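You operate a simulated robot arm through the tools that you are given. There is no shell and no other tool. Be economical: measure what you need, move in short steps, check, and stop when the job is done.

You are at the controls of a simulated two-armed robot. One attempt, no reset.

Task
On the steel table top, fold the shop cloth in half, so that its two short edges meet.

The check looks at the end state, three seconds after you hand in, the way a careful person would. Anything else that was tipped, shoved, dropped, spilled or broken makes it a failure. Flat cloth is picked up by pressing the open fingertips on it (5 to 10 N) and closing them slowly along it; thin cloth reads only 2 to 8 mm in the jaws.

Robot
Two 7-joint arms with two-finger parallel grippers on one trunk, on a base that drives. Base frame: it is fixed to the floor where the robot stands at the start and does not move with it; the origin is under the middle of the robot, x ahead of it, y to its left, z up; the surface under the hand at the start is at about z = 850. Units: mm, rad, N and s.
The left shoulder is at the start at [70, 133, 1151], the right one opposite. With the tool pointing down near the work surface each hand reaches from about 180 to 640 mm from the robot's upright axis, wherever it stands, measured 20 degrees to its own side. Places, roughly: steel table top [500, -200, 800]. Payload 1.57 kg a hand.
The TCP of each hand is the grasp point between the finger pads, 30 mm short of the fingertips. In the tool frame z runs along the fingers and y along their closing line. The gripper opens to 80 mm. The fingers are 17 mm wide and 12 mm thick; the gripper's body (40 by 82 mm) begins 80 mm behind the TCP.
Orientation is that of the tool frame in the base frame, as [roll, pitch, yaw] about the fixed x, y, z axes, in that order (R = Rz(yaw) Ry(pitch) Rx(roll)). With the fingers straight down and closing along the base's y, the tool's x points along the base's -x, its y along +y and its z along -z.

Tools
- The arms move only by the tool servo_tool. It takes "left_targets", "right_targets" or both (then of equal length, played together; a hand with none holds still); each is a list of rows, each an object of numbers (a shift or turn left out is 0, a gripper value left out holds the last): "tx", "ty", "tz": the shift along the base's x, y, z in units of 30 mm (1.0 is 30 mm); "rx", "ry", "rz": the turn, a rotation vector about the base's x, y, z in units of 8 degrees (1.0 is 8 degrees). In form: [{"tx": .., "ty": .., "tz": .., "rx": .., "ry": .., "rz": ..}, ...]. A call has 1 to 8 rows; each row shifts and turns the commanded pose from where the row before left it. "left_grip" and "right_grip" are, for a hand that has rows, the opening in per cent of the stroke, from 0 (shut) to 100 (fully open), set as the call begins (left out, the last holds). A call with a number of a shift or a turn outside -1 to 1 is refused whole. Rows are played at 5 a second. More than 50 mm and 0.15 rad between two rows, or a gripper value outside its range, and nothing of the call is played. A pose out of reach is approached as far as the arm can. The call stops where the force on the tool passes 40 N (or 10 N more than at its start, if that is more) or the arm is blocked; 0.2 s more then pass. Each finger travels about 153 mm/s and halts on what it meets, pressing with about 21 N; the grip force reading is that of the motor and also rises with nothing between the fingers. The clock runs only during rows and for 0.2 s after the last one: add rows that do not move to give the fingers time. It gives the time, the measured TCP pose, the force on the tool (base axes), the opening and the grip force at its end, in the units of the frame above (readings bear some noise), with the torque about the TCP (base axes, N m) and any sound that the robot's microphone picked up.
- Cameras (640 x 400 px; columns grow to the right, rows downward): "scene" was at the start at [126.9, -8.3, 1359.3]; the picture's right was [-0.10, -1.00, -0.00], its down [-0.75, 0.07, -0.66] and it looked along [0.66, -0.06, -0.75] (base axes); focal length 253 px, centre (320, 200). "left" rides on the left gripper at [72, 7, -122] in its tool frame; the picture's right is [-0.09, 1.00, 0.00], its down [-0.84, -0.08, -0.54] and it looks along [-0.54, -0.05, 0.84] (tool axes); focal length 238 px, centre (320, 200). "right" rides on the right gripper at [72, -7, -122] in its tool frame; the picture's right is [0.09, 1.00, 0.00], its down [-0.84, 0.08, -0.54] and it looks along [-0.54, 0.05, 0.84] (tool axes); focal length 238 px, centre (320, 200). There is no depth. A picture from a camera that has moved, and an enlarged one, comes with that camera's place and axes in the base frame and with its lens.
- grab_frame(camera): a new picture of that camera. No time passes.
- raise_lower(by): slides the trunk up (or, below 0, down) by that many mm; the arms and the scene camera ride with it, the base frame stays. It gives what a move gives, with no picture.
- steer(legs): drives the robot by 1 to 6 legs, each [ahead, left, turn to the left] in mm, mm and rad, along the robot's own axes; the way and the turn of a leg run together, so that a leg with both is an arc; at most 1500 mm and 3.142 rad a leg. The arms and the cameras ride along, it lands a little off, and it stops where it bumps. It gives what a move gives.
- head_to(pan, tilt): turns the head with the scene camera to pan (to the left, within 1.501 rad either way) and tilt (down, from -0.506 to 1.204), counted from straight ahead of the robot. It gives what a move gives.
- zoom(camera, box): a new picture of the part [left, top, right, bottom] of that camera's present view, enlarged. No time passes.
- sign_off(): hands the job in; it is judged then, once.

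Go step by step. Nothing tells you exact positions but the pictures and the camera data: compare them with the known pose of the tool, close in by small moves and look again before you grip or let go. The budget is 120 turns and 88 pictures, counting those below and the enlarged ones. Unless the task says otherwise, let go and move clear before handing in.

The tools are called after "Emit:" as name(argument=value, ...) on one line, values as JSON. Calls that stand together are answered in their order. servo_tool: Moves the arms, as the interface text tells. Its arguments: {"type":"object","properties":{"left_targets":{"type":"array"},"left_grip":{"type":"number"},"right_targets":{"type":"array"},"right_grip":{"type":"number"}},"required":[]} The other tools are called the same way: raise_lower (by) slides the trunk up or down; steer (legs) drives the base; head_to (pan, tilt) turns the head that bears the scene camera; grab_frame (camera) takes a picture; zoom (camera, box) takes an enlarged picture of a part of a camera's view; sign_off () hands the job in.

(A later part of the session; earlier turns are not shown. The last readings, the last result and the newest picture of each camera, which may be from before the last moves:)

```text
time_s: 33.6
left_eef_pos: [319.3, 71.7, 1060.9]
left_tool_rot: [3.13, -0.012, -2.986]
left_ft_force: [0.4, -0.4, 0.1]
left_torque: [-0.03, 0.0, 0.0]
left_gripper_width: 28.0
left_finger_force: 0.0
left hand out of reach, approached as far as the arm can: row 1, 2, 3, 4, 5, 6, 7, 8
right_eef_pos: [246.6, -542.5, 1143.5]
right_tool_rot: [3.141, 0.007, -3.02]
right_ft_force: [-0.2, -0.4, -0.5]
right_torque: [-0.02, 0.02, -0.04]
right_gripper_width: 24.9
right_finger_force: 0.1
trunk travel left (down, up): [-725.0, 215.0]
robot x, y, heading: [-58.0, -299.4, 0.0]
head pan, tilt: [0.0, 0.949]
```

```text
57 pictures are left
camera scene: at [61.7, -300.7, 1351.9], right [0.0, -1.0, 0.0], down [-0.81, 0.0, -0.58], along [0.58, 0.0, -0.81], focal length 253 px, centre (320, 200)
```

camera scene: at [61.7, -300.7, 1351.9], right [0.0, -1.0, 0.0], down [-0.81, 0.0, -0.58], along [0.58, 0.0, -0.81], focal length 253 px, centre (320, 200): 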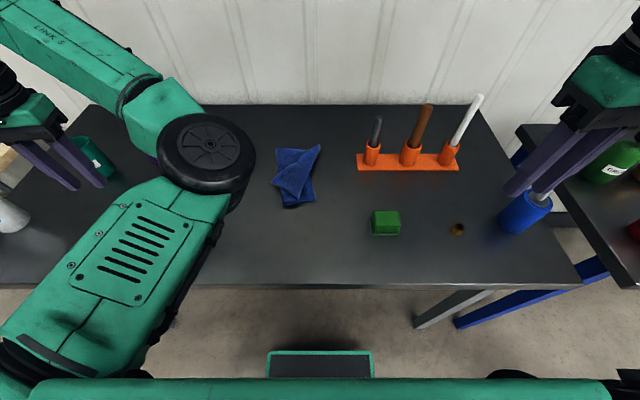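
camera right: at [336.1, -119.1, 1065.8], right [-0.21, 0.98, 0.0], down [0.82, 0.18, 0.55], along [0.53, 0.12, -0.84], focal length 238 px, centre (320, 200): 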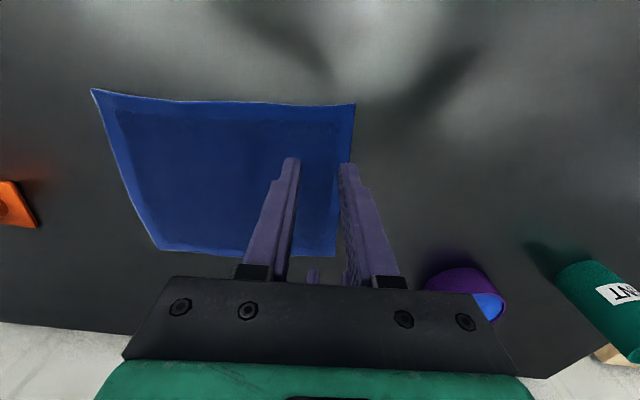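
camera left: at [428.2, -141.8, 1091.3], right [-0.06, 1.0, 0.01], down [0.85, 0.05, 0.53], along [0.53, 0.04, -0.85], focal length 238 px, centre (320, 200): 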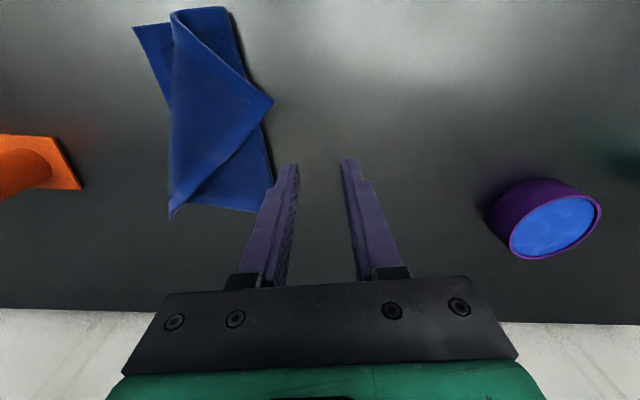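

The elbow is pinned at its inner limit. I'll stretch the arm out left-forward so the elbow follows outward, then look.

Emit:
servo_tool(left_targets=[{"tx": 0.8, "ty": 0.9}, {"tx": 0.8, "ty": 0.9}, {"tx": 0.8, "ty": 0.9}, {"tx": 0.8, "ty": 0.9}, {"tx": 0.4, "ty": 0.4}, {"tx": 0.4, "ty": 0.4}])

Emit:
grab_frame(camera="scene")

```text
time_s: 35.0
left_eef_pos: [438.3, 200.9, 1067.9]
left_tool_rot: [3.116, 0.014, -2.996]
left_ft_force: [0.6, 0.1, 0.7]
left_torque: [0.01, 0.02, -0.02]
left_gripper_width: 28.2
left_finger_force: 0.0
left hand out of reach, approached as far as the arm can: row 6
right_eef_pos: [246.4, -542.5, 1142.9]
right_tool_rot: [-3.139, 0.007, -3.02]
right_ft_force: [0.2, 0.0, -0.1]
right_torque: [0.0, 0.0, -0.01]
right_gripper_width: 24.7
right_finger_force: 0.1
trunk travel left (down, up): [-725.0, 215.0]
robot x, y, heading: [-62.6, -298.2, 0.001]
head pan, tilt: [0.0, 0.949]
```

```text
56 pictures are left
camera scene: at [60.9, -300.4, 1351.9], right [0.0, -1.0, 0.0], down [-0.81, 0.0, -0.58], along [0.58, 0.0, -0.81], focal length 253 px, centre (320, 200)
```

scene: 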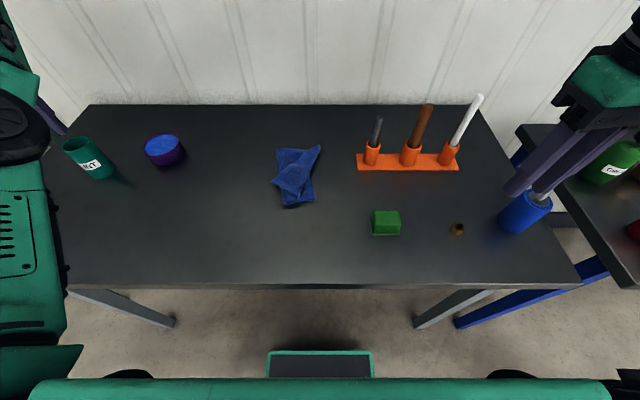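

The elbow is out now. I'll zoom on the cloth, then bring the hand back rightward.

Emit:
zoom(camera="scene", box=[250, 135, 346, 215])

Emit:
servo_tool(left_targets=[{"ty": -1}, {"ty": -1}, {"ty": -1}, {"ty": -1}, {"ty": -1}, {"ty": -1}, {"ty": -1}, {"ty": -1}])

Emit:
grab_frame(camera="scene")

```text
5.00 times, centred on (298, 175) of scene
camera zoom: at [60.9, -300.4, 1351.9], right [0.0, -1.0, 0.0], down [-0.81, 0.0, -0.58], along [0.58, 0.0, -0.81], focal length 1266 px, centre (430, 325)
```

zoom: 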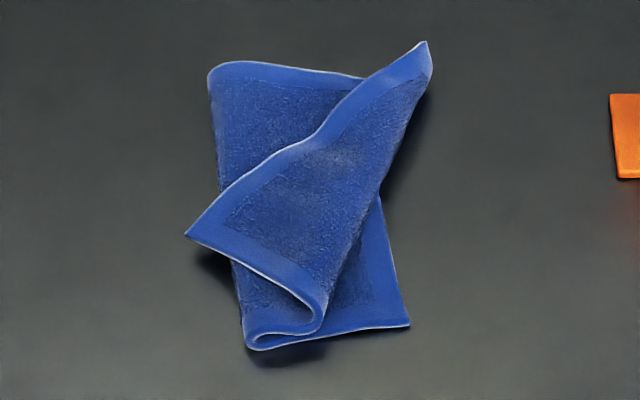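

```text
time_s: 36.8
left_eef_pos: [457.5, -18.7, 1059.3]
left_tool_rot: [3.131, -0.014, -2.982]
left_ft_force: [-0.3, 1.3, -0.4]
left_torque: [0.01, -0.02, -0.01]
left_gripper_width: 28.2
left_finger_force: 0.0
left hand out of reach, approached as far as the arm can: row 7, 8
right_eef_pos: [248.2, -542.6, 1142.7]
right_tool_rot: [3.141, 0.006, -3.02]
right_ft_force: [0.4, 0.0, -0.2]
right_torque: [-0.04, 0.03, 0.01]
right_gripper_width: 24.9
right_finger_force: 0.0
trunk travel left (down, up): [-725.0, 215.0]
robot x, y, heading: [-57.5, -298.1, -0.001]
head pan, tilt: [0.0, 0.949]
```

```text
54 pictures are left
camera scene: at [62.2, -300.7, 1351.8], right [0.0, -1.0, 0.0], down [-0.81, 0.0, -0.58], along [0.58, 0.0, -0.81], focal length 253 px, centre (320, 200)
```

scene: 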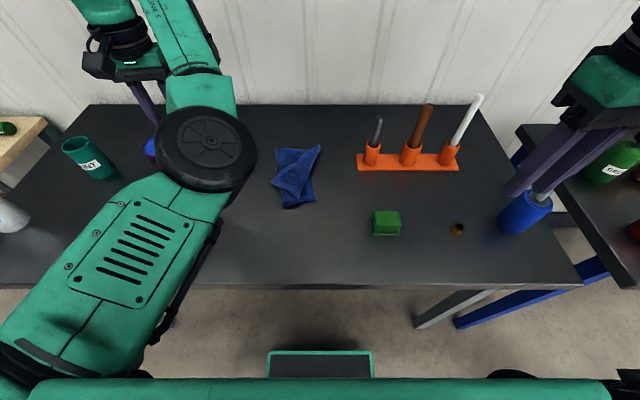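

The elbow returns to the inner side, but the right arm reaches the near corner comfortably with its forearm well clear of the rack. I'll raise the left hand, drive back left to about y=0, and use the right hand on corner D.

Emit:
servo_tool(left_targets=[{"tz": 1}, {"tz": 1}, {"tz": 0.5}])

Emit:
steer(legs=[[18, 298, 0]])

Emit:
grab_frame(camera="scene")

Emit:
grab_frame(camera="right")

```text
time_s: 37.6
left_eef_pos: [457.7, -18.8, 1136.3]
left_tool_rot: [3.13, -0.013, -2.985]
left_ft_force: [0.5, 0.7, -0.7]
left_torque: [0.0, 0.0, 0.02]
left_gripper_width: 28.0
left_finger_force: 0.1
right_eef_pos: [244.8, -541.2, 1143.3]
right_tool_rot: [3.14, 0.008, -3.02]
right_ft_force: [-0.5, 0.2, -0.3]
right_torque: [0.0, -0.02, 0.0]
right_gripper_width: 24.7
right_finger_force: 0.1
trunk travel left (down, up): [-725.0, 215.0]
robot x, y, heading: [-59.2, -299.0, 0.006]
head pan, tilt: [0.0, 0.949]
```

```text
time_s: 39.7
left_eef_pos: [478.4, 277.2, 1134.7]
left_tool_rot: [3.128, -0.012, -2.996]
left_ft_force: [-0.5, 0.5, -0.6]
left_torque: [-0.01, 0.0, 0.02]
left_gripper_width: 27.8
left_finger_force: 0.1
right_eef_pos: [263.1, -243.2, 1142.8]
right_tool_rot: [3.141, 0.006, -3.028]
right_ft_force: [0.4, -0.5, 1.1]
right_torque: [0.03, 0.03, -0.03]
right_gripper_width: 24.7
right_finger_force: 0.0
trunk travel left (down, up): [-725.0, 215.0]
robot x, y, heading: [-39.2, 2.2, -0.007]
head pan, tilt: [0.0, 0.949]
```

```text
53 pictures are left
camera scene: at [80.5, -0.9, 1351.9], right [-0.01, -1.0, 0.0], down [-0.81, 0.01, -0.58], along [0.58, 0.0, -0.81], focal length 253 px, centre (320, 200)
```

scene: 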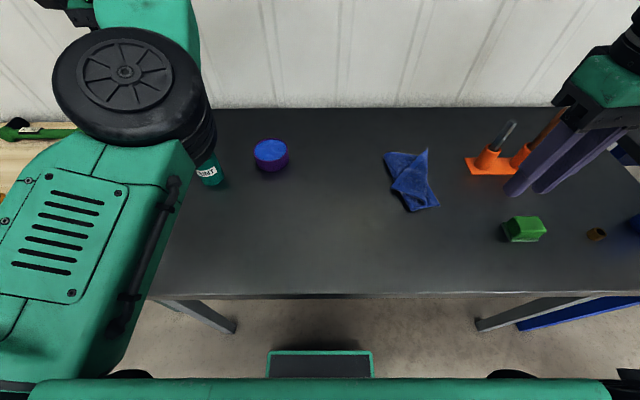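

```text
52 pictures are left
camera right: at [192.2, -257.8, 1264.9], right [-0.2, 0.98, 0.0], down [0.82, 0.17, 0.55], along [0.54, 0.11, -0.84], focal length 238 px, centre (320, 200)
```

right: 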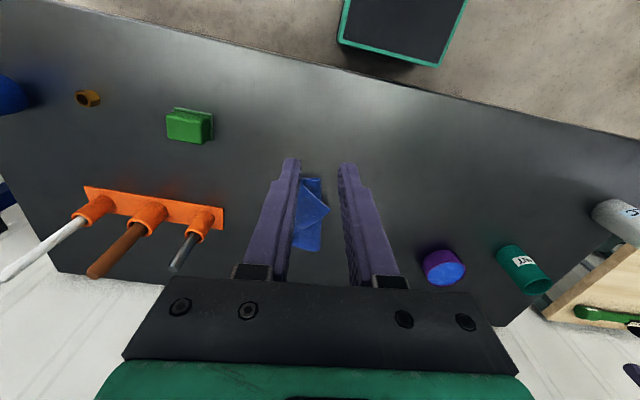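

D's free tip is at about (468,-179, z≈862), overhanging the fold line, and C is at (420,-290). I'll bring the right hand above D with the jaws at 16 mm.

Emit:
servo_tool(right_targets=[{"tx": 0.86, "ty": 0.22, "tz": -0.6}, {"tx": 0.86, "ty": 0.22, "tz": -0.9}, {"tx": 0.86, "ty": 0.22, "tz": -0.9}, {"tx": 0.86, "ty": 0.22, "tz": -1}, {"tx": 0.86, "ty": 0.22, "tz": -1}, {"tx": 0.86, "ty": 0.22, "tz": -1}, {"tx": 0.86, "ty": 0.22, "tz": -1}, {"tx": 0.85, "ty": 0.23, "tz": -1}], right_grip=20)

Emit:
grab_frame(camera="right")

Emit:
grab_frame(camera="scene")

```text
time_s: 41.5
left_eef_pos: [480.5, 277.7, 1133.4]
left_tool_rot: [3.13, -0.015, -2.996]
left_ft_force: [0.2, -0.4, -0.7]
left_torque: [0.02, 0.04, 0.02]
left_gripper_width: 27.9
left_finger_force: 0.0
right_eef_pos: [471.7, -187.8, 917.3]
right_tool_rot: [3.141, 0.005, -3.028]
right_ft_force: [-0.2, 0.1, 0.0]
right_torque: [0.04, 0.01, 0.0]
right_gripper_width: 16.0
right_finger_force: 0.0
trunk travel left (down, up): [-725.0, 215.0]
robot x, y, heading: [-41.2, 5.1, -0.004]
head pan, tilt: [0.0, 0.949]
```

```text
51 pictures are left
camera right: at [401.0, -202.4, 1040.2], right [-0.2, 0.98, 0.0], down [0.82, 0.17, 0.55], along [0.54, 0.11, -0.84], focal length 238 px, centre (320, 200)
```

right: 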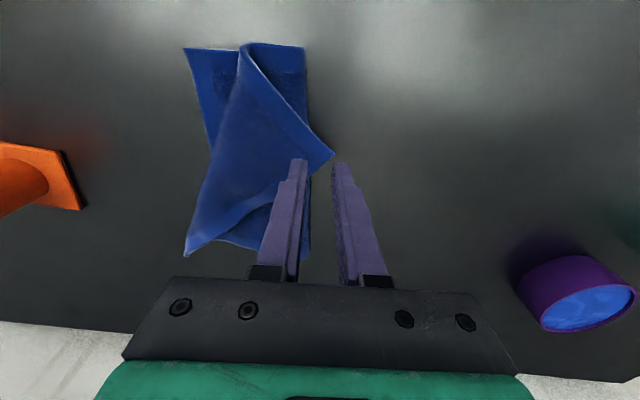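

```text
50 pictures are left
camera scene: at [82.7, 0.6, 1351.7], right [-0.01, -1.0, 0.0], down [-0.81, 0.01, -0.58], along [0.58, 0.0, -0.81], focal length 253 px, centre (320, 200)
```

scene: 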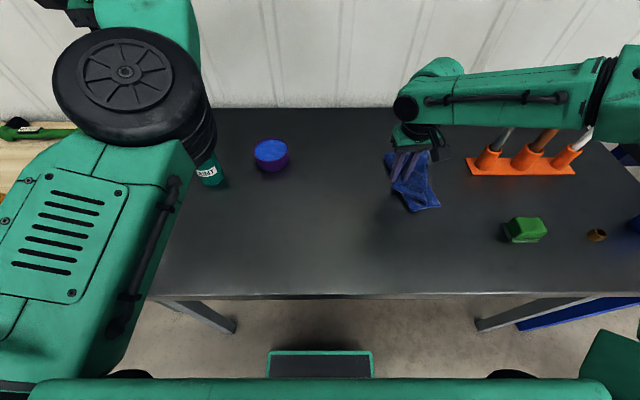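

The right forearm runs close above the screwdrivers. I'll raise the trunk 150 mm so the elbow stays high when the hand goes down, then bring the hand back down.

Emit:
raise_lower(by=150)

Emit:
servo_tool(right_targets=[{"tz": -1}, {"tz": -1}, {"tz": -1}, {"tz": -1}, {"tz": -0.7}, {}])

Emit:
grab_frame(camera="scene")

Emit:
grab_frame(camera="right")

```text
time_s: 43.2
left_eef_pos: [479.4, 278.1, 1283.7]
left_tool_rot: [3.13, -0.011, -2.996]
left_ft_force: [0.2, 0.3, 0.2]
left_torque: [0.01, 0.0, 0.01]
left_gripper_width: 27.9
left_finger_force: 0.1
right_eef_pos: [470.8, -188.5, 1067.9]
right_tool_rot: [3.141, 0.006, -3.03]
right_ft_force: [0.2, 0.0, 0.0]
right_torque: [-0.03, 0.0, 0.01]
right_gripper_width: 15.9
right_finger_force: 0.1
trunk travel left (down, up): [-875.0, 65.0]
robot x, y, heading: [-39.7, 3.0, -0.01]
head pan, tilt: [0.0, 0.949]
```

```text
time_s: 44.6
left_eef_pos: [479.8, 278.4, 1285.0]
left_tool_rot: [3.131, -0.012, -2.995]
left_ft_force: [-0.3, 0.5, 0.4]
left_torque: [-0.04, 0.01, 0.0]
left_gripper_width: 28.0
left_finger_force: 0.2
right_eef_pos: [430.1, -210.4, 961.9]
right_tool_rot: [-3.141, 0.007, -3.028]
right_ft_force: [0.1, 0.5, 0.1]
right_torque: [-0.02, -0.04, 0.0]
right_gripper_width: 16.0
right_finger_force: 0.0
right hand out of reach, approached as far as the arm can: row 2, 3, 4, 5
trunk travel left (down, up): [-875.0, 65.0]
robot x, y, heading: [-40.2, 2.4, -0.004]
head pan, tilt: [0.0, 0.949]
```

```text
49 pictures are left
camera scene: at [80.5, 0.7, 1501.9], right [-0.01, -1.0, 0.0], down [-0.81, 0.01, -0.58], along [0.58, 0.0, -0.81], focal length 253 px, centre (320, 200)
```

scene: 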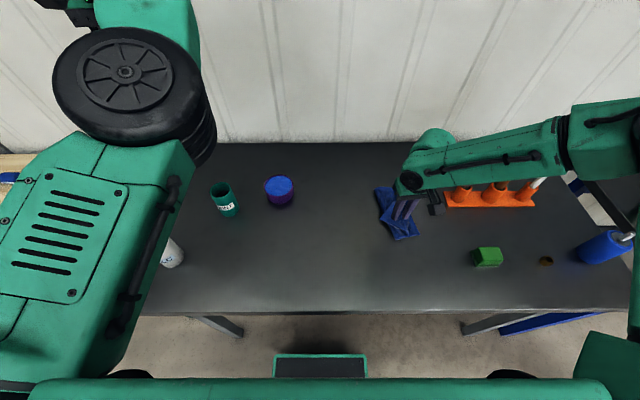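

```text
48 pictures are left
camera right: at [359.1, -224.6, 1083.9], right [-0.2, 0.98, 0.0], down [0.82, 0.17, 0.55], along [0.54, 0.11, -0.84], focal length 238 px, centre (320, 200)
```

right: 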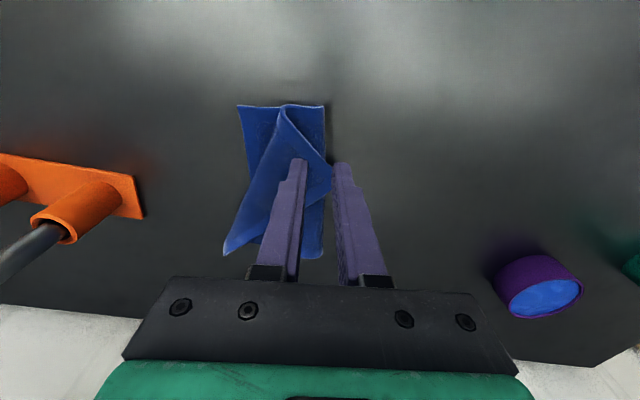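

Raising limits the wrist, so instead I'll turn the robot about 20° right from a spot further left. That swings the right elbow back from the rack; first I'll lift the hand and lower the trunk again.

Emit:
servo_tool(right_targets=[{"tz": 1}, {"tz": 1}, {"tz": 1}, {"tz": 1}, {"tz": 1}])

Emit:
raise_lower(by=-150)

Emit:
steer(legs=[[0, 178, 0], [55, 0, 0], [0, 0, -0.35]])

Emit:
grab_frame(camera="scene")

```text
time_s: 45.9
left_eef_pos: [478.9, 278.7, 1284.5]
left_tool_rot: [3.13, -0.014, -2.993]
left_ft_force: [-0.9, 0.2, -0.2]
left_torque: [0.01, 0.01, -0.02]
left_gripper_width: 28.0
left_finger_force: 0.0
right_eef_pos: [433.7, -211.2, 1110.9]
right_tool_rot: [-3.141, 0.004, -3.028]
right_ft_force: [-0.8, -0.2, 0.1]
right_torque: [0.03, -0.01, -0.01]
right_gripper_width: 15.9
right_finger_force: 0.0
trunk travel left (down, up): [-875.0, 65.0]
robot x, y, heading: [-43.0, 3.2, -0.009]
head pan, tilt: [0.0, 0.949]
```

```text
time_s: 47.6
left_eef_pos: [478.7, 277.9, 1135.3]
left_tool_rot: [3.13, -0.012, -2.994]
left_ft_force: [0.0, 1.0, -0.2]
left_torque: [0.01, 0.0, 0.0]
left_gripper_width: 28.1
left_finger_force: 0.1
right_eef_pos: [432.1, -210.8, 961.1]
right_tool_rot: [3.141, 0.008, -3.028]
right_ft_force: [0.0, 0.5, 0.8]
right_torque: [0.02, 0.04, -0.01]
right_gripper_width: 16.1
right_finger_force: 0.0
trunk travel left (down, up): [-725.0, 215.0]
robot x, y, heading: [-42.4, 3.2, -0.005]
head pan, tilt: [0.0, 0.949]
```

```text
time_s: 50.7
left_eef_pos: [595.8, 265.3, 1135.1]
left_tool_rot: [3.131, -0.013, 2.942]
left_ft_force: [-0.3, 0.0, -0.3]
left_torque: [-0.04, -0.02, 0.0]
left_gripper_width: 27.9
left_finger_force: 0.1
right_eef_pos: [386.5, -181.7, 960.5]
right_tool_rot: [3.141, 0.007, 2.91]
right_ft_force: [0.0, 0.0, -0.2]
right_torque: [0.02, -0.01, 0.0]
right_gripper_width: 15.9
right_finger_force: 0.1
trunk travel left (down, up): [-725.0, 215.0]
robot x, y, heading: [16.0, 180.4, -0.348]
head pan, tilt: [0.0, 0.949]
```

```text
47 pictures are left
camera scene: at [128.1, 137.0, 1352.0], right [-0.35, -0.94, 0.0], down [-0.76, 0.28, -0.58], along [0.55, -0.2, -0.81], focal length 253 px, centre (320, 200)
```

scene: 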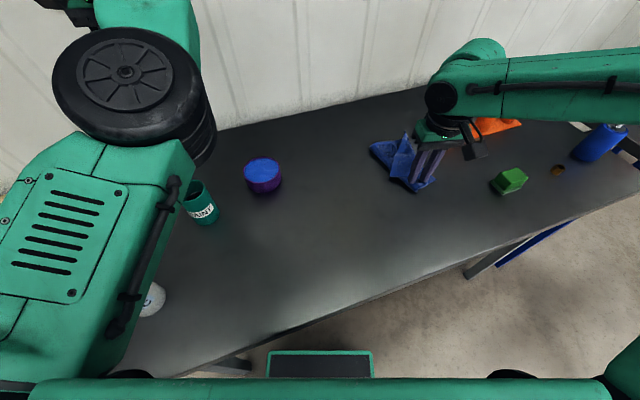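

The forearm now sits well behind the rack. I'll turn the right tool back 20° and go above D.

Emit:
servo_tool(right_targets=[{"tx": 0.9, "rz": 1}, {"tx": 0.9, "rz": 1}, {"tx": 0.95, "ty": -0.27, "rz": 0.5}, {"tz": -0.8}, {"tz": -0.6}, {}])

Emit:
grab_frame(camera="scene")

Emit:
grab_frame(camera="right")

```text
time_s: 52.1
left_eef_pos: [598.5, 264.8, 1133.8]
left_tool_rot: [3.129, -0.013, 2.943]
left_ft_force: [-1.0, 0.9, 1.2]
left_torque: [0.01, -0.02, -0.03]
left_gripper_width: 28.0
left_finger_force: 0.0
right_eef_pos: [450.4, -191.5, 925.4]
right_tool_rot: [3.141, 0.009, -3.023]
right_ft_force: [0.2, 0.1, -1.1]
right_torque: [0.02, 0.01, -0.01]
right_gripper_width: 16.1
right_finger_force: 0.0
right hand out of reach, approached as far as the arm can: row 3, 4, 5
trunk travel left (down, up): [-725.0, 215.0]
robot x, y, heading: [11.4, 178.2, -0.356]
head pan, tilt: [0.0, 0.949]
```

```text
46 pictures are left
camera scene: at [128.6, 136.4, 1351.9], right [-0.35, -0.94, 0.0], down [-0.76, 0.28, -0.58], along [0.55, -0.2, -0.81], focal length 253 px, centre (320, 200)
```

scene: 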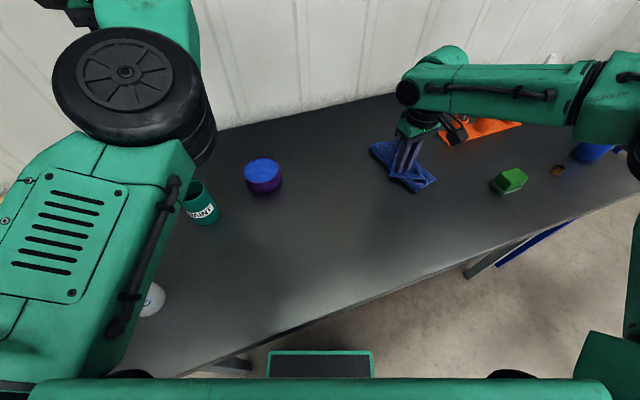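

```text
45 pictures are left
camera right: at [380.1, -206.1, 1047.4], right [-0.21, 0.98, 0.0], down [0.82, 0.17, 0.55], along [0.54, 0.11, -0.84], focal length 238 px, centre (320, 200)
```

right: 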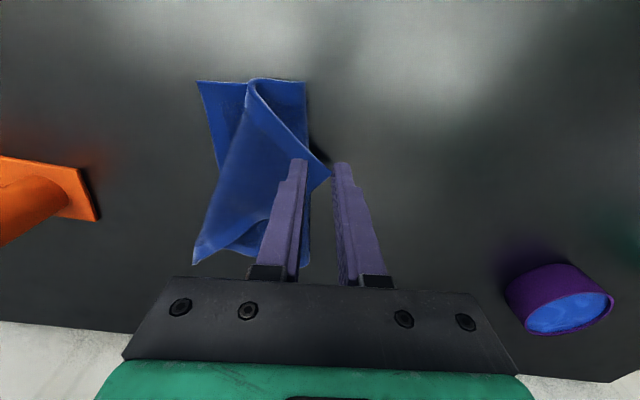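

The wrist turn seems to be limiting reach. I'll undo most of the turn and retry the approach.

Emit:
servo_tool(right_targets=[{"rz": -1}, {"rz": -1}, {"tx": 0.6}, {"tz": -0.4}, {}])

Emit:
grab_frame(camera="right")

```text
time_s: 53.3
left_eef_pos: [597.6, 264.5, 1135.5]
left_tool_rot: [3.129, -0.011, 2.945]
left_ft_force: [0.1, 0.0, 0.8]
left_torque: [0.01, 0.0, -0.02]
left_gripper_width: 27.4
left_finger_force: 0.0
right_eef_pos: [449.1, -192.7, 915.0]
right_tool_rot: [3.142, 0.01, 2.98]
right_ft_force: [0.1, 0.0, -0.1]
right_torque: [-0.02, -0.02, 0.01]
right_gripper_width: 16.0
right_finger_force: 0.0
right hand out of reach, approached as far as the arm can: row 3, 4
trunk travel left (down, up): [-725.0, 215.0]
robot x, y, heading: [18.1, 180.1, -0.351]
head pan, tilt: [0.0, 0.949]
```

```text
44 pictures are left
camera right: at [375.8, -186.8, 1038.5], right [0.07, 1.0, 0.0], down [0.83, -0.06, 0.55], along [0.55, -0.04, -0.84], focal length 238 px, centre (320, 200)
```

right: 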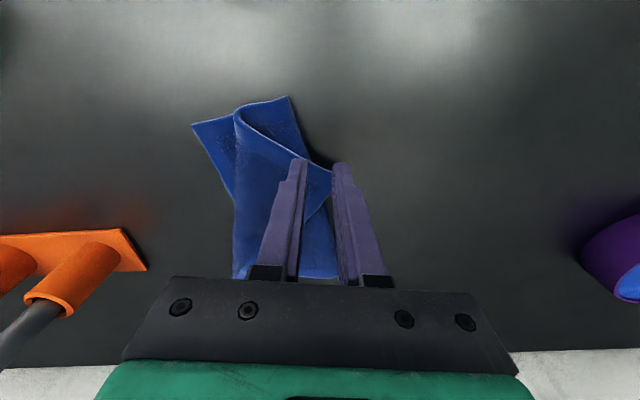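

The right hand stops about 535 mm ahead of the robot here. I'll use a milder heading (-0.2) from about (17, 96), which keeps both reach and clearance to the rack.

Emit:
servo_tool(right_targets=[{"tz": 0.8}, {"tx": -1}, {"tx": -1}])

Emit:
steer(legs=[[0, 0, 0.15], [16, -82, 0]])

Emit:
grab_frame(camera="scene")

```text
time_s: 54.1
left_eef_pos: [595.2, 262.4, 1136.6]
left_tool_rot: [3.126, -0.009, 2.943]
left_ft_force: [-0.6, 0.2, -0.7]
left_torque: [-0.01, 0.0, 0.0]
left_gripper_width: 28.0
left_finger_force: 0.0
right_eef_pos: [386.0, -193.2, 941.0]
right_tool_rot: [3.141, 0.007, 2.979]
right_ft_force: [-1.3, -0.2, 0.0]
right_torque: [0.0, -0.01, 0.02]
right_gripper_width: 15.9
right_finger_force: 0.0
trunk travel left (down, up): [-725.0, 215.0]
robot x, y, heading: [9.6, 183.5, -0.352]
head pan, tilt: [0.0, 0.949]
```

```text
time_s: 55.8
left_eef_pos: [578.1, 272.7, 1134.5]
left_tool_rot: [3.131, -0.013, 3.097]
left_ft_force: [-0.2, 0.2, 1.2]
left_torque: [-0.03, -0.01, 0.02]
left_gripper_width: 27.9
left_finger_force: 0.1
right_eef_pos: [439.5, -211.9, 939.4]
right_tool_rot: [-3.138, 0.007, 3.13]
right_ft_force: [-0.5, 0.2, -0.1]
right_torque: [0.0, 0.01, -0.01]
right_gripper_width: 16.1
right_finger_force: 0.0
trunk travel left (down, up): [-725.0, 215.0]
robot x, y, heading: [14.1, 99.5, -0.198]
head pan, tilt: [0.0, 0.949]
```

```text
43 pictures are left
camera scene: at [133.4, 74.9, 1351.9], right [-0.2, -0.98, 0.0], down [-0.8, 0.16, -0.58], along [0.57, -0.12, -0.81], focal length 253 px, centre (320, 200)
```

scene: 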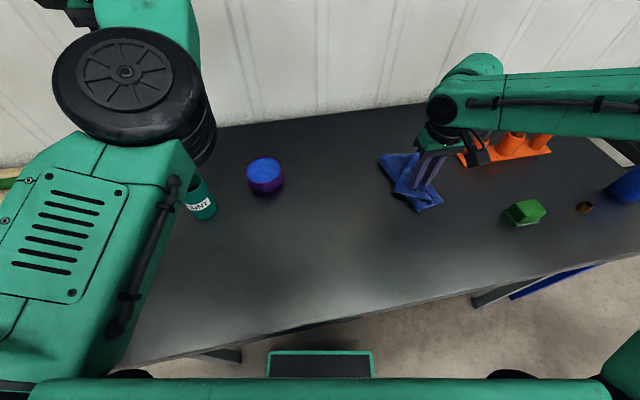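

The forearm runs near x≈410, clear of the rack. Now above D and down.

Emit:
servo_tool(right_targets=[{"tx": 0.5, "ty": 0.4}, {"tx": 0.48, "ty": 0.33}, {"tz": -0.6}, {"tz": -0.7}, {}])

Emit:
grab_frame(camera="right")

Emit:
grab_frame(camera="scene")

```text
time_s: 57.0
left_eef_pos: [578.0, 269.1, 1135.2]
left_tool_rot: [3.13, -0.013, 3.098]
left_ft_force: [0.4, -0.1, 0.2]
left_torque: [-0.02, -0.02, -0.01]
left_gripper_width: 27.9
left_finger_force: 0.1
right_eef_pos: [468.3, -192.8, 901.0]
right_tool_rot: [-3.141, 0.008, 3.132]
right_ft_force: [-0.3, -0.2, -0.6]
right_torque: [-0.01, -0.01, -0.01]
right_gripper_width: 16.2
right_finger_force: 0.1
trunk travel left (down, up): [-725.0, 215.0]
robot x, y, heading: [15.2, 95.7, -0.198]
head pan, tilt: [0.0, 0.949]
```

```text
42 pictures are left
camera right: at [396.4, -197.7, 1023.2], right [-0.08, 1.0, 0.0], down [0.83, 0.07, 0.55], along [0.55, 0.04, -0.84], focal length 238 px, centre (320, 200)
```

right: 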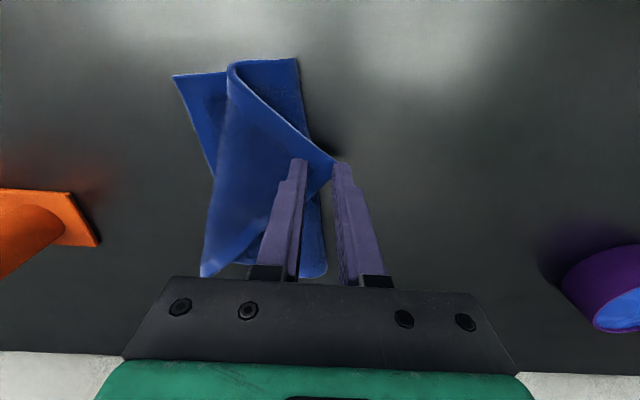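

```text
41 pictures are left
camera scene: at [133.2, 72.4, 1351.9], right [-0.2, -0.98, 0.0], down [-0.8, 0.16, -0.58], along [0.57, -0.12, -0.81], focal length 253 px, centre (320, 200)
```

scene: 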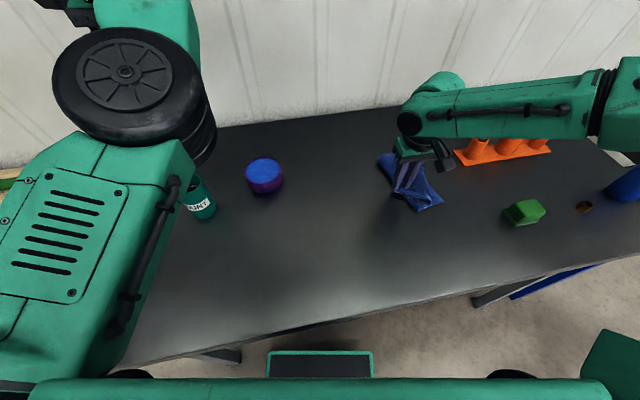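

D's tip sits just under the outer finger. I'll descend to a light contact.

Emit:
servo_tool(right_targets=[{"tz": -0.35}, {"tz": -0.15}, {}])

Emit:
servo_tool(right_targets=[{"tz": -0.08}, {}])

Emit:
grab_frame(camera="right")

```text
time_s: 57.8
left_eef_pos: [576.9, 269.1, 1135.4]
left_tool_rot: [3.13, -0.011, 3.098]
left_ft_force: [0.2, -0.2, -0.5]
left_torque: [0.0, -0.02, 0.0]
left_gripper_width: 28.1
left_finger_force: 0.0
right_eef_pos: [468.0, -192.3, 886.8]
right_tool_rot: [-3.139, 0.009, 3.131]
right_ft_force: [0.0, -0.5, 10.0]
right_torque: [-0.14, -0.03, -0.02]
right_gripper_width: 16.1
right_finger_force: 0.2
trunk travel left (down, up): [-725.0, 215.0]
robot x, y, heading: [17.2, 98.0, -0.199]
head pan, tilt: [0.0, 0.949]
```

```text
time_s: 58.4
left_eef_pos: [574.9, 272.1, 1133.9]
left_tool_rot: [3.132, -0.011, 3.096]
left_ft_force: [-0.4, 0.2, -0.7]
left_torque: [-0.02, -0.03, 0.01]
left_gripper_width: 27.9
left_finger_force: 0.1
right_eef_pos: [468.9, -190.4, 886.1]
right_tool_rot: [-3.139, 0.014, 3.133]
right_ft_force: [1.1, 1.7, 20.0]
right_torque: [-0.26, -0.02, 0.01]
right_gripper_width: 14.6
right_finger_force: 0.0
trunk travel left (down, up): [-725.0, 215.0]
robot x, y, heading: [13.9, 101.5, -0.202]
head pan, tilt: [0.0, 0.949]
```

```text
40 pictures are left
camera right: at [395.4, -195.3, 1008.5], right [-0.08, 1.0, 0.0], down [0.83, 0.07, 0.55], along [0.55, 0.04, -0.83], focal length 238 px, centre (320, 200)
```

right: 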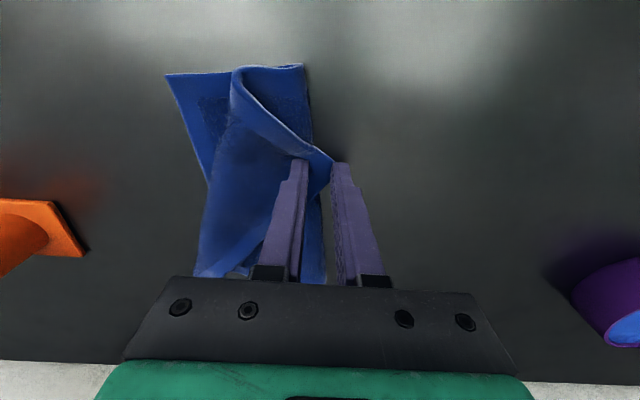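

The inner finger is pressing on the stack of layers. I'll lift, shift 8 mm outward off the fold, and press again.

Emit:
servo_tool(right_targets=[{"tz": 0.4}, {"ty": 0.27}, {"tz": -0.3}, {}])

Emit:
servo_tool(right_targets=[{"tz": -0.1}, {}])

Emit:
grab_frame(camera="right")

```text
time_s: 59.4
left_eef_pos: [577.1, 269.1, 1134.5]
left_tool_rot: [3.129, -0.011, 3.098]
left_ft_force: [0.6, 0.5, -0.2]
left_torque: [-0.02, 0.01, 0.04]
left_gripper_width: 28.0
left_finger_force: 0.1
right_eef_pos: [468.4, -183.4, 887.7]
right_tool_rot: [-3.137, 0.009, 3.13]
right_ft_force: [-0.2, -0.4, 9.5]
right_torque: [-0.19, 0.01, 0.0]
right_gripper_width: 16.3
right_finger_force: 0.4
trunk travel left (down, up): [-725.0, 215.0]
robot x, y, heading: [8.5, 101.1, -0.196]
head pan, tilt: [0.0, 0.949]
```

```text
time_s: 60.0
left_eef_pos: [575.5, 271.8, 1136.3]
left_tool_rot: [3.13, -0.01, 3.098]
left_ft_force: [-0.4, -0.3, 0.4]
left_torque: [-0.03, -0.02, -0.01]
left_gripper_width: 28.2
left_finger_force: 0.0
right_eef_pos: [468.2, -181.2, 885.3]
right_tool_rot: [-3.137, 0.014, 3.132]
right_ft_force: [3.4, 0.8, 23.8]
right_torque: [-0.34, -0.11, 0.03]
right_gripper_width: 15.5
right_finger_force: 0.1
trunk travel left (down, up): [-725.0, 215.0]
robot x, y, heading: [14.5, 99.7, -0.202]
head pan, tilt: [0.0, 0.949]
```

```text
39 pictures are left
camera right: at [395.1, -186.9, 1008.1], right [-0.08, 1.0, 0.0], down [0.83, 0.07, 0.55], along [0.55, 0.04, -0.83], focal length 238 px, centre (320, 200)
```

right: 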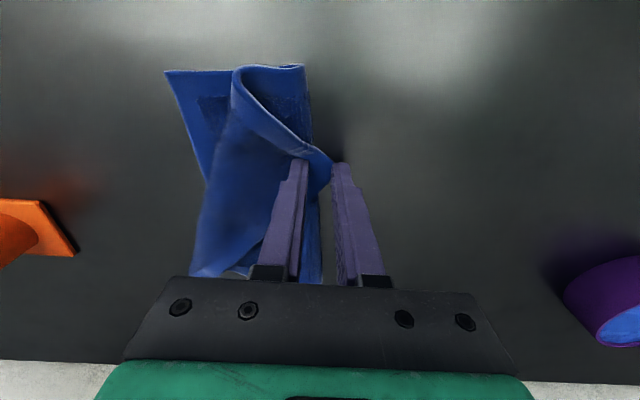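

The corner tip lies between the fingers. I'll ease the pressure and close slowly.

Emit:
servo_tool(right_targets=[{"tz": 0.08}, {}], right_grip=12)

Emit:
servo_tool(right_targets=[{}, {}], right_grip=5)

Emit:
servo_tool(right_targets=[{}, {}], right_grip=0)

Emit:
grab_frame(camera="right")

```text
time_s: 60.6
left_eef_pos: [576.3, 270.3, 1134.5]
left_tool_rot: [3.13, -0.011, 3.098]
left_ft_force: [-0.6, 0.1, 0.7]
left_torque: [-0.03, 0.02, -0.01]
left_gripper_width: 28.1
left_finger_force: 0.0
right_eef_pos: [468.1, -182.0, 885.8]
right_tool_rot: [-3.139, 0.01, 3.13]
right_ft_force: [2.7, 0.5, 17.4]
right_torque: [-0.21, -0.11, 0.04]
right_gripper_width: 9.5
right_finger_force: 0.1
trunk travel left (down, up): [-725.0, 215.0]
robot x, y, heading: [13.0, 96.6, -0.196]
head pan, tilt: [0.0, 0.949]
```

```text
time_s: 61.2
left_eef_pos: [576.7, 271.8, 1136.1]
left_tool_rot: [3.13, -0.01, 3.095]
left_ft_force: [-0.1, -0.9, -0.4]
left_torque: [-0.01, -0.01, -0.01]
left_gripper_width: 28.0
left_finger_force: 0.1
right_eef_pos: [467.1, -183.5, 886.4]
right_tool_rot: [-3.14, 0.009, 3.131]
right_ft_force: [0.6, -1.3, 16.3]
right_torque: [-0.2, -0.06, 0.02]
right_gripper_width: 4.7
right_finger_force: 0.2
trunk travel left (down, up): [-725.0, 215.0]
robot x, y, heading: [16.4, 97.4, -0.205]
head pan, tilt: [0.0, 0.949]
```

```text
time_s: 61.8
left_eef_pos: [576.0, 268.7, 1136.8]
left_tool_rot: [3.13, -0.009, 3.096]
left_ft_force: [-0.6, 0.1, -0.2]
left_torque: [-0.03, -0.02, 0.0]
left_gripper_width: 28.1
left_finger_force: 0.0
right_eef_pos: [466.1, -183.1, 886.7]
right_tool_rot: [-3.14, 0.01, 3.132]
right_ft_force: [-0.5, -2.7, 15.1]
right_torque: [-0.19, -0.01, -0.01]
right_gripper_width: 0.0
right_finger_force: 21.0
trunk travel left (down, up): [-725.0, 215.0]
robot x, y, heading: [13.1, 97.8, -0.201]
head pan, tilt: [0.0, 0.949]
```

```text
38 pictures are left
camera right: at [394.6, -188.7, 1009.0], right [-0.08, 1.0, 0.0], down [0.83, 0.07, 0.55], along [0.55, 0.04, -0.84], focal length 238 px, centre (320, 200)
```

right: 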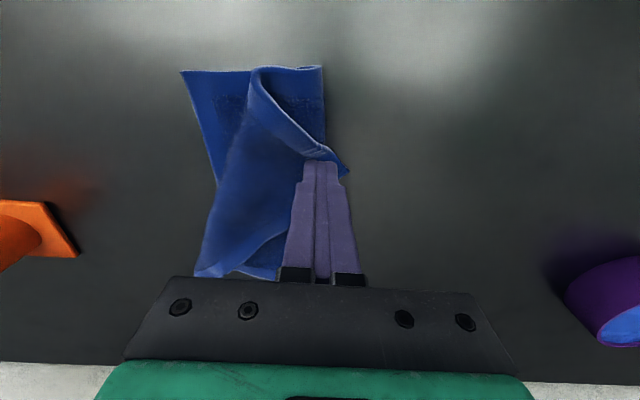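

Nothing gripped; the tip slid out under the fingers. I'll lift, open to 25 mm and look again, then pinch further inside the flap as I did at the first corner.

Emit:
servo_tool(right_targets=[{"tz": 0.8}, {"tz": 0.3}, {}], right_grip=31)

Emit:
grab_frame(camera="right")

Emit:
zoom(camera="scene", box=[360, 130, 456, 220])

```text
time_s: 62.6
left_eef_pos: [577.7, 269.3, 1135.0]
left_tool_rot: [3.13, -0.016, 3.097]
left_ft_force: [0.6, -0.6, 0.5]
left_torque: [-0.01, 0.04, 0.02]
left_gripper_width: 27.9
left_finger_force: 0.0
right_eef_pos: [469.3, -183.8, 918.6]
right_tool_rot: [-3.141, 0.008, 3.13]
right_ft_force: [0.5, -0.8, 0.6]
right_torque: [-0.02, -0.03, -0.01]
right_gripper_width: 24.7
right_finger_force: 0.1
trunk travel left (down, up): [-725.0, 215.0]
robot x, y, heading: [14.9, 96.9, -0.198]
head pan, tilt: [0.0, 0.949]
```

```text
37 pictures are left
camera right: at [397.3, -190.0, 1040.2], right [-0.08, 1.0, 0.0], down [0.83, 0.07, 0.55], along [0.54, 0.04, -0.84], focal length 238 px, centre (320, 200)
```

right: 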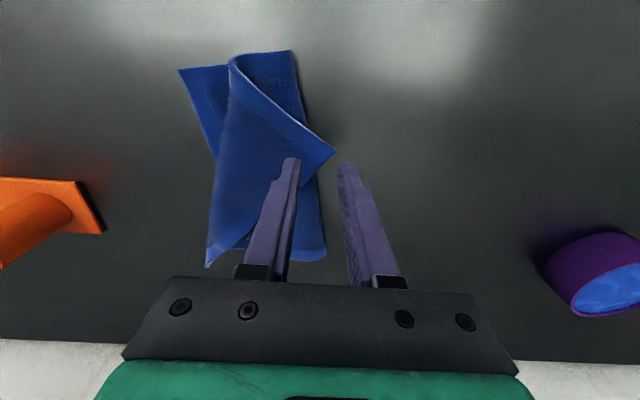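

```text
4.44 times, centred on (408, 175) of scene
camera zoom: at [133.8, 72.3, 1351.8], right [-0.2, -0.98, 0.0], down [-0.8, 0.16, -0.58], along [0.57, -0.12, -0.81], focal length 1125 px, centre (-71, 311)
```

zoom: 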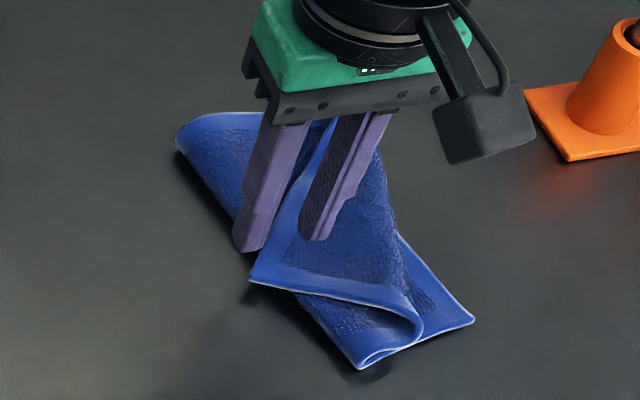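

D is now at about (465,-174). I'll pinch with the centre at y≈-198, further inside the flap.

Emit:
servo_tool(right_targets=[{"ty": -0.5, "tx": -0.05}, {"tz": -0.7}, {"tz": -0.3}, {}])

```text
time_s: 63.6
left_eef_pos: [578.1, 268.9, 1134.8]
left_tool_rot: [3.131, -0.013, 3.097]
left_ft_force: [0.6, -0.4, 0.0]
left_torque: [-0.02, 0.01, -0.01]
left_gripper_width: 27.9
left_finger_force: 0.0
right_eef_pos: [468.0, -200.0, 888.6]
right_tool_rot: [3.141, 0.008, 3.131]
right_ft_force: [0.0, -1.2, 5.2]
right_torque: [-0.1, -0.01, 0.01]
right_gripper_width: 25.2
right_finger_force: 0.2
trunk travel left (down, up): [-725.0, 215.0]
robot x, y, heading: [13.8, 101.1, -0.195]
head pan, tilt: [0.0, 0.949]
```

Only the inner finger bears. I'll tilt the tool 8° to bring the outer finger down, and press lightly.

Emit:
servo_tool(right_targets=[{"tz": 0.15}, {"rx": -1, "ty": 0.13}, {"tz": -0.15}, {}])

Emit:
servo_tool(right_targets=[{"tz": -0.07}, {}])

Emit:
grab_frame(camera="right")

```text
time_s: 64.6
left_eef_pos: [578.6, 269.9, 1135.5]
left_tool_rot: [3.131, -0.012, 3.098]
left_ft_force: [0.0, -1.5, 0.0]
left_torque: [-0.02, 0.0, 0.03]
left_gripper_width: 27.9
left_finger_force: 0.1
right_eef_pos: [467.4, -195.2, 889.8]
right_tool_rot: [-3.001, 0.008, 3.133]
right_ft_force: [-0.3, -0.4, 0.9]
right_torque: [-0.03, 0.02, 0.03]
right_gripper_width: 24.9
right_finger_force: 0.3
trunk travel left (down, up): [-725.0, 215.0]
robot x, y, heading: [12.6, 94.4, -0.207]
head pan, tilt: [0.0, 0.949]
```

```text
time_s: 65.2
left_eef_pos: [577.2, 269.5, 1135.3]
left_tool_rot: [3.13, -0.012, 3.095]
left_ft_force: [-0.2, 0.3, -0.2]
left_torque: [0.01, 0.0, -0.02]
left_gripper_width: 28.1
left_finger_force: 0.1
right_eef_pos: [467.7, -194.2, 887.6]
right_tool_rot: [-3.0, 0.008, 3.133]
right_ft_force: [0.3, 0.0, 3.5]
right_torque: [-0.04, -0.01, -0.02]
right_gripper_width: 24.8
right_finger_force: 0.1
trunk travel left (down, up): [-725.0, 215.0]
robot x, y, heading: [17.1, 94.9, -0.199]
head pan, tilt: [0.0, 0.949]
```

```text
35 pictures are left
camera right: at [394.4, -183.1, 1009.7], right [-0.08, 0.99, -0.14], down [0.83, 0.14, 0.53], along [0.55, -0.07, -0.83], focal length 238 px, centre (320, 200)
```

right: 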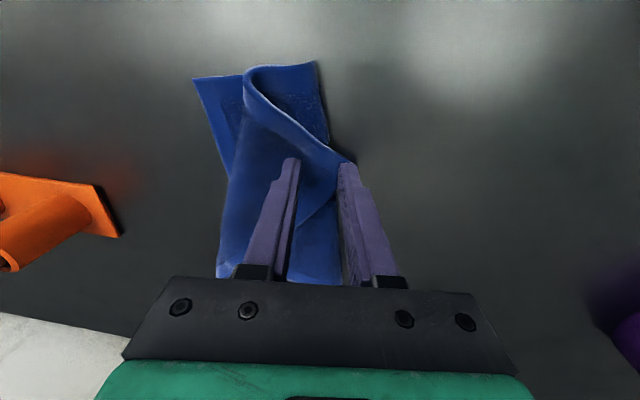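

Both fingers now sit on the flap. A touch more pressure, then I'll close slowly.

Emit:
servo_tool(right_targets=[{"tz": -0.08}, {}])

Emit:
servo_tool(right_targets=[{}], right_grip=22)

Emit:
servo_tool(right_targets=[{}], right_grip=14)

Emit:
servo_tool(right_targets=[{}], right_grip=7)

Emit:
servo_tool(right_targets=[{}, {}], right_grip=0)

Emit:
grab_frame(camera="right")

```text
time_s: 65.8
left_eef_pos: [576.4, 270.3, 1134.0]
left_tool_rot: [3.13, -0.011, 3.095]
left_ft_force: [0.2, -0.1, -0.8]
left_torque: [-0.02, -0.01, 0.0]
left_gripper_width: 28.0
left_finger_force: 0.0
right_eef_pos: [467.2, -195.2, 885.6]
right_tool_rot: [-3.001, 0.008, 3.133]
right_ft_force: [0.0, 0.0, 8.6]
right_torque: [-0.1, -0.01, 0.0]
right_gripper_width: 24.6
right_finger_force: 0.0
trunk travel left (down, up): [-725.0, 215.0]
robot x, y, heading: [13.4, 98.6, -0.201]
head pan, tilt: [0.0, 0.949]
```

```text
time_s: 66.2
left_eef_pos: [577.0, 269.8, 1134.7]
left_tool_rot: [3.13, -0.014, 3.097]
left_ft_force: [-0.3, -0.7, -0.8]
left_torque: [0.04, -0.02, -0.02]
left_gripper_width: 27.8
left_finger_force: 0.1
right_eef_pos: [465.9, -194.4, 884.8]
right_tool_rot: [-3.001, 0.01, 3.134]
right_ft_force: [0.4, -0.4, 10.8]
right_torque: [-0.11, -0.03, 0.01]
right_gripper_width: 18.4
right_finger_force: 0.6
trunk travel left (down, up): [-725.0, 215.0]
robot x, y, heading: [13.6, 100.0, -0.201]
head pan, tilt: [0.0, 0.949]
```

```text
time_s: 66.6
left_eef_pos: [576.2, 271.1, 1134.7]
left_tool_rot: [3.132, -0.01, 3.097]
left_ft_force: [0.6, -0.9, -0.6]
left_torque: [0.01, 0.0, 0.04]
left_gripper_width: 28.1
left_finger_force: 0.0
right_eef_pos: [466.5, -193.3, 886.1]
right_tool_rot: [-2.998, 0.009, 3.133]
right_ft_force: [-0.1, 1.4, 13.4]
right_torque: [-0.1, 0.0, -0.01]
right_gripper_width: 11.2
right_finger_force: 0.1
trunk travel left (down, up): [-725.0, 215.0]
robot x, y, heading: [12.5, 96.9, -0.198]
head pan, tilt: [0.0, 0.949]
```

```text
time_s: 67.0
left_eef_pos: [577.1, 272.0, 1135.2]
left_tool_rot: [3.133, -0.01, 3.097]
left_ft_force: [0.1, 0.4, -0.1]
left_torque: [0.01, -0.02, 0.05]
left_gripper_width: 27.9
left_finger_force: 0.0
right_eef_pos: [466.4, -193.3, 887.0]
right_tool_rot: [-3.001, 0.011, 3.133]
right_ft_force: [0.9, -0.7, 14.3]
right_torque: [-0.14, -0.01, 0.01]
right_gripper_width: 6.4
right_finger_force: 6.8
trunk travel left (down, up): [-725.0, 215.0]
robot x, y, heading: [18.9, 96.2, -0.202]
head pan, tilt: [0.0, 0.949]
```

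```text
time_s: 67.6
left_eef_pos: [576.1, 270.5, 1136.0]
left_tool_rot: [3.131, -0.01, 3.097]
left_ft_force: [0.1, 0.5, -0.4]
left_torque: [0.01, -0.03, -0.03]
left_gripper_width: 28.1
left_finger_force: 0.1
right_eef_pos: [466.8, -194.2, 887.1]
right_tool_rot: [-3.0, 0.011, 3.132]
right_ft_force: [1.7, -0.8, 15.7]
right_torque: [-0.11, -0.02, 0.01]
right_gripper_width: 4.8
right_finger_force: 21.0
trunk travel left (down, up): [-725.0, 215.0]
robot x, y, heading: [10.3, 97.0, -0.2]
head pan, tilt: [0.0, 0.949]
```

```text
34 pictures are left
camera right: at [393.4, -182.6, 1008.0], right [-0.08, 0.99, -0.14], down [0.83, 0.15, 0.53], along [0.55, -0.07, -0.83], focal length 238 px, centre (320, 200)
```

right: 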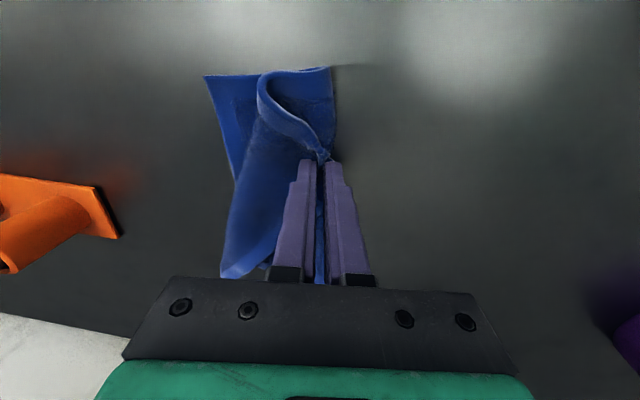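

Gripped at 4.8 mm. I'll lift slowly and look whether only the upper layer comes along.

Emit:
servo_tool(right_targets=[{"tz": 0.5}, {"tz": 0.5, "ty": -0.2}, {"tz": 0.5, "ty": -0.3}, {}])

Emit:
zoom(camera="scene", box=[350, 120, 462, 220])

Emit:
grab_frame(camera="right")

```text
time_s: 68.6
left_eef_pos: [577.8, 268.8, 1134.3]
left_tool_rot: [3.129, -0.013, 3.098]
left_ft_force: [0.1, -0.1, 0.8]
left_torque: [0.0, 0.04, -0.02]
left_gripper_width: 27.9
left_finger_force: 0.2
right_eef_pos: [468.5, -211.3, 929.7]
right_tool_rot: [-3.002, 0.007, 3.133]
right_ft_force: [0.1, 0.0, 0.8]
right_torque: [0.0, -0.01, 0.02]
right_gripper_width: 3.8
right_finger_force: 20.9
trunk travel left (down, up): [-725.0, 215.0]
robot x, y, heading: [13.2, 98.4, -0.198]
head pan, tilt: [0.0, 0.949]
```

```text
4.00 times, centred on (406, 170) of scene
camera zoom: at [133.7, 72.3, 1351.8], right [-0.2, -0.98, 0.0], down [-0.8, 0.16, -0.58], along [0.57, -0.12, -0.81], focal length 1012 px, centre (-24, 320)
```

zoom: 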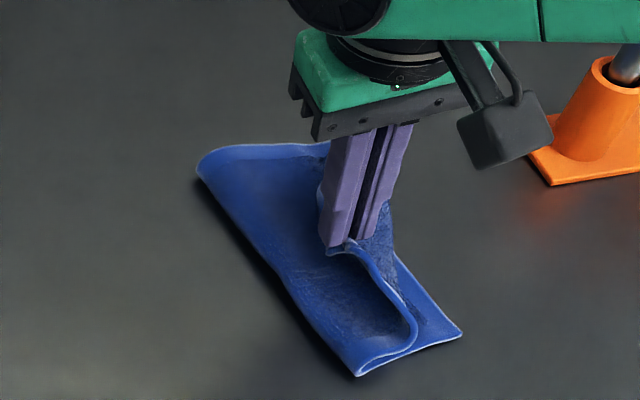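

```text
32 pictures are left
camera right: at [395.6, -198.5, 1052.0], right [-0.08, 0.99, -0.14], down [0.83, 0.14, 0.53], along [0.55, -0.07, -0.84], focal length 238 px, centre (320, 200)
```

right: 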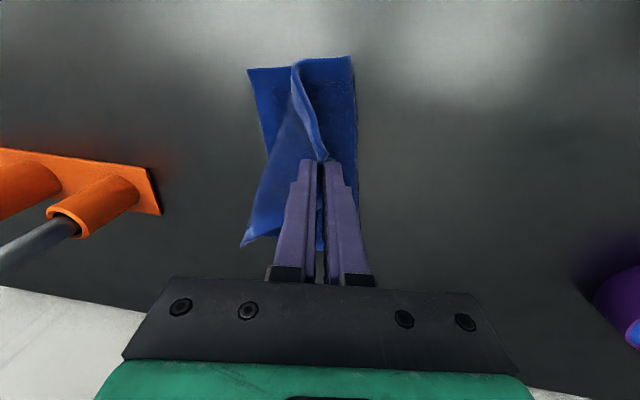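

Only the upper layer at D came up. I'll carry it to C (about (417,-287)), turning the tool back upright, and lower it.

Emit:
servo_tool(right_targets=[{"tx": -0.35, "ty": -0.4, "tz": 0.3, "rx": 0.7}, {"tx": -0.35, "ty": -0.6, "tz": 0.1, "rx": 0.7}, {"tx": -0.35, "ty": -0.6, "tz": -0.2, "rx": 0.6}, {"tx": -0.3, "ty": -0.5, "tz": -0.4}, {"tz": -0.6}, {}])

Emit:
zoom(camera="scene", box=[350, 120, 462, 220])

Emit:
grab_frame(camera="right")

```text
time_s: 70.0
left_eef_pos: [578.4, 269.4, 1134.6]
left_tool_rot: [3.129, -0.013, 3.095]
left_ft_force: [-0.4, -0.1, -0.6]
left_torque: [-0.02, 0.0, 0.01]
left_gripper_width: 27.9
left_finger_force: 0.0
right_eef_pos: [426.3, -272.6, 904.9]
right_tool_rot: [3.003, 0.005, 3.133]
right_ft_force: [0.2, -0.5, -0.1]
right_torque: [-0.06, -0.01, 0.0]
right_gripper_width: 3.8
right_finger_force: 22.0
trunk travel left (down, up): [-725.0, 215.0]
robot x, y, heading: [11.7, 95.7, -0.199]
head pan, tilt: [0.0, 0.949]
```

```text
4.00 times, centred on (406, 170) of scene
camera zoom: at [133.2, 72.3, 1351.9], right [-0.2, -0.98, 0.0], down [-0.8, 0.16, -0.58], along [0.57, -0.12, -0.81], focal length 1012 px, centre (-24, 320)
```

zoom: 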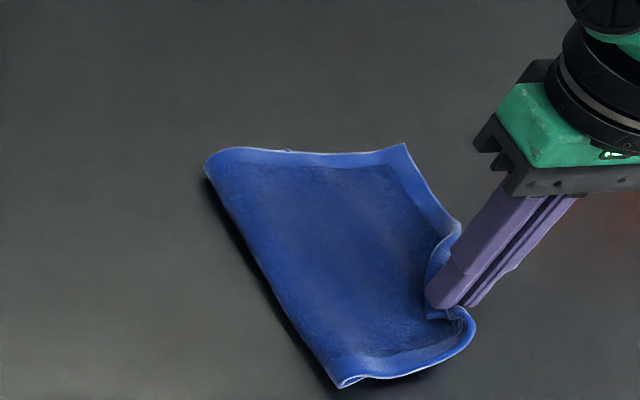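

```text
30 pictures are left
camera right: at [354.3, -295.2, 1026.1], right [-0.08, 0.99, 0.14], down [0.83, -0.01, 0.55], along [0.55, 0.16, -0.82], focal length 238 px, centre (320, 200)
```

right: 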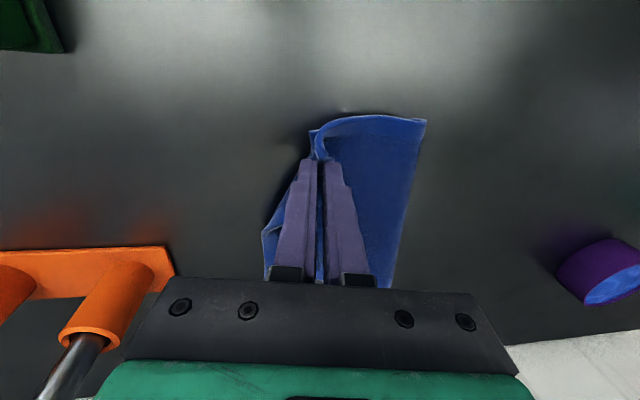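

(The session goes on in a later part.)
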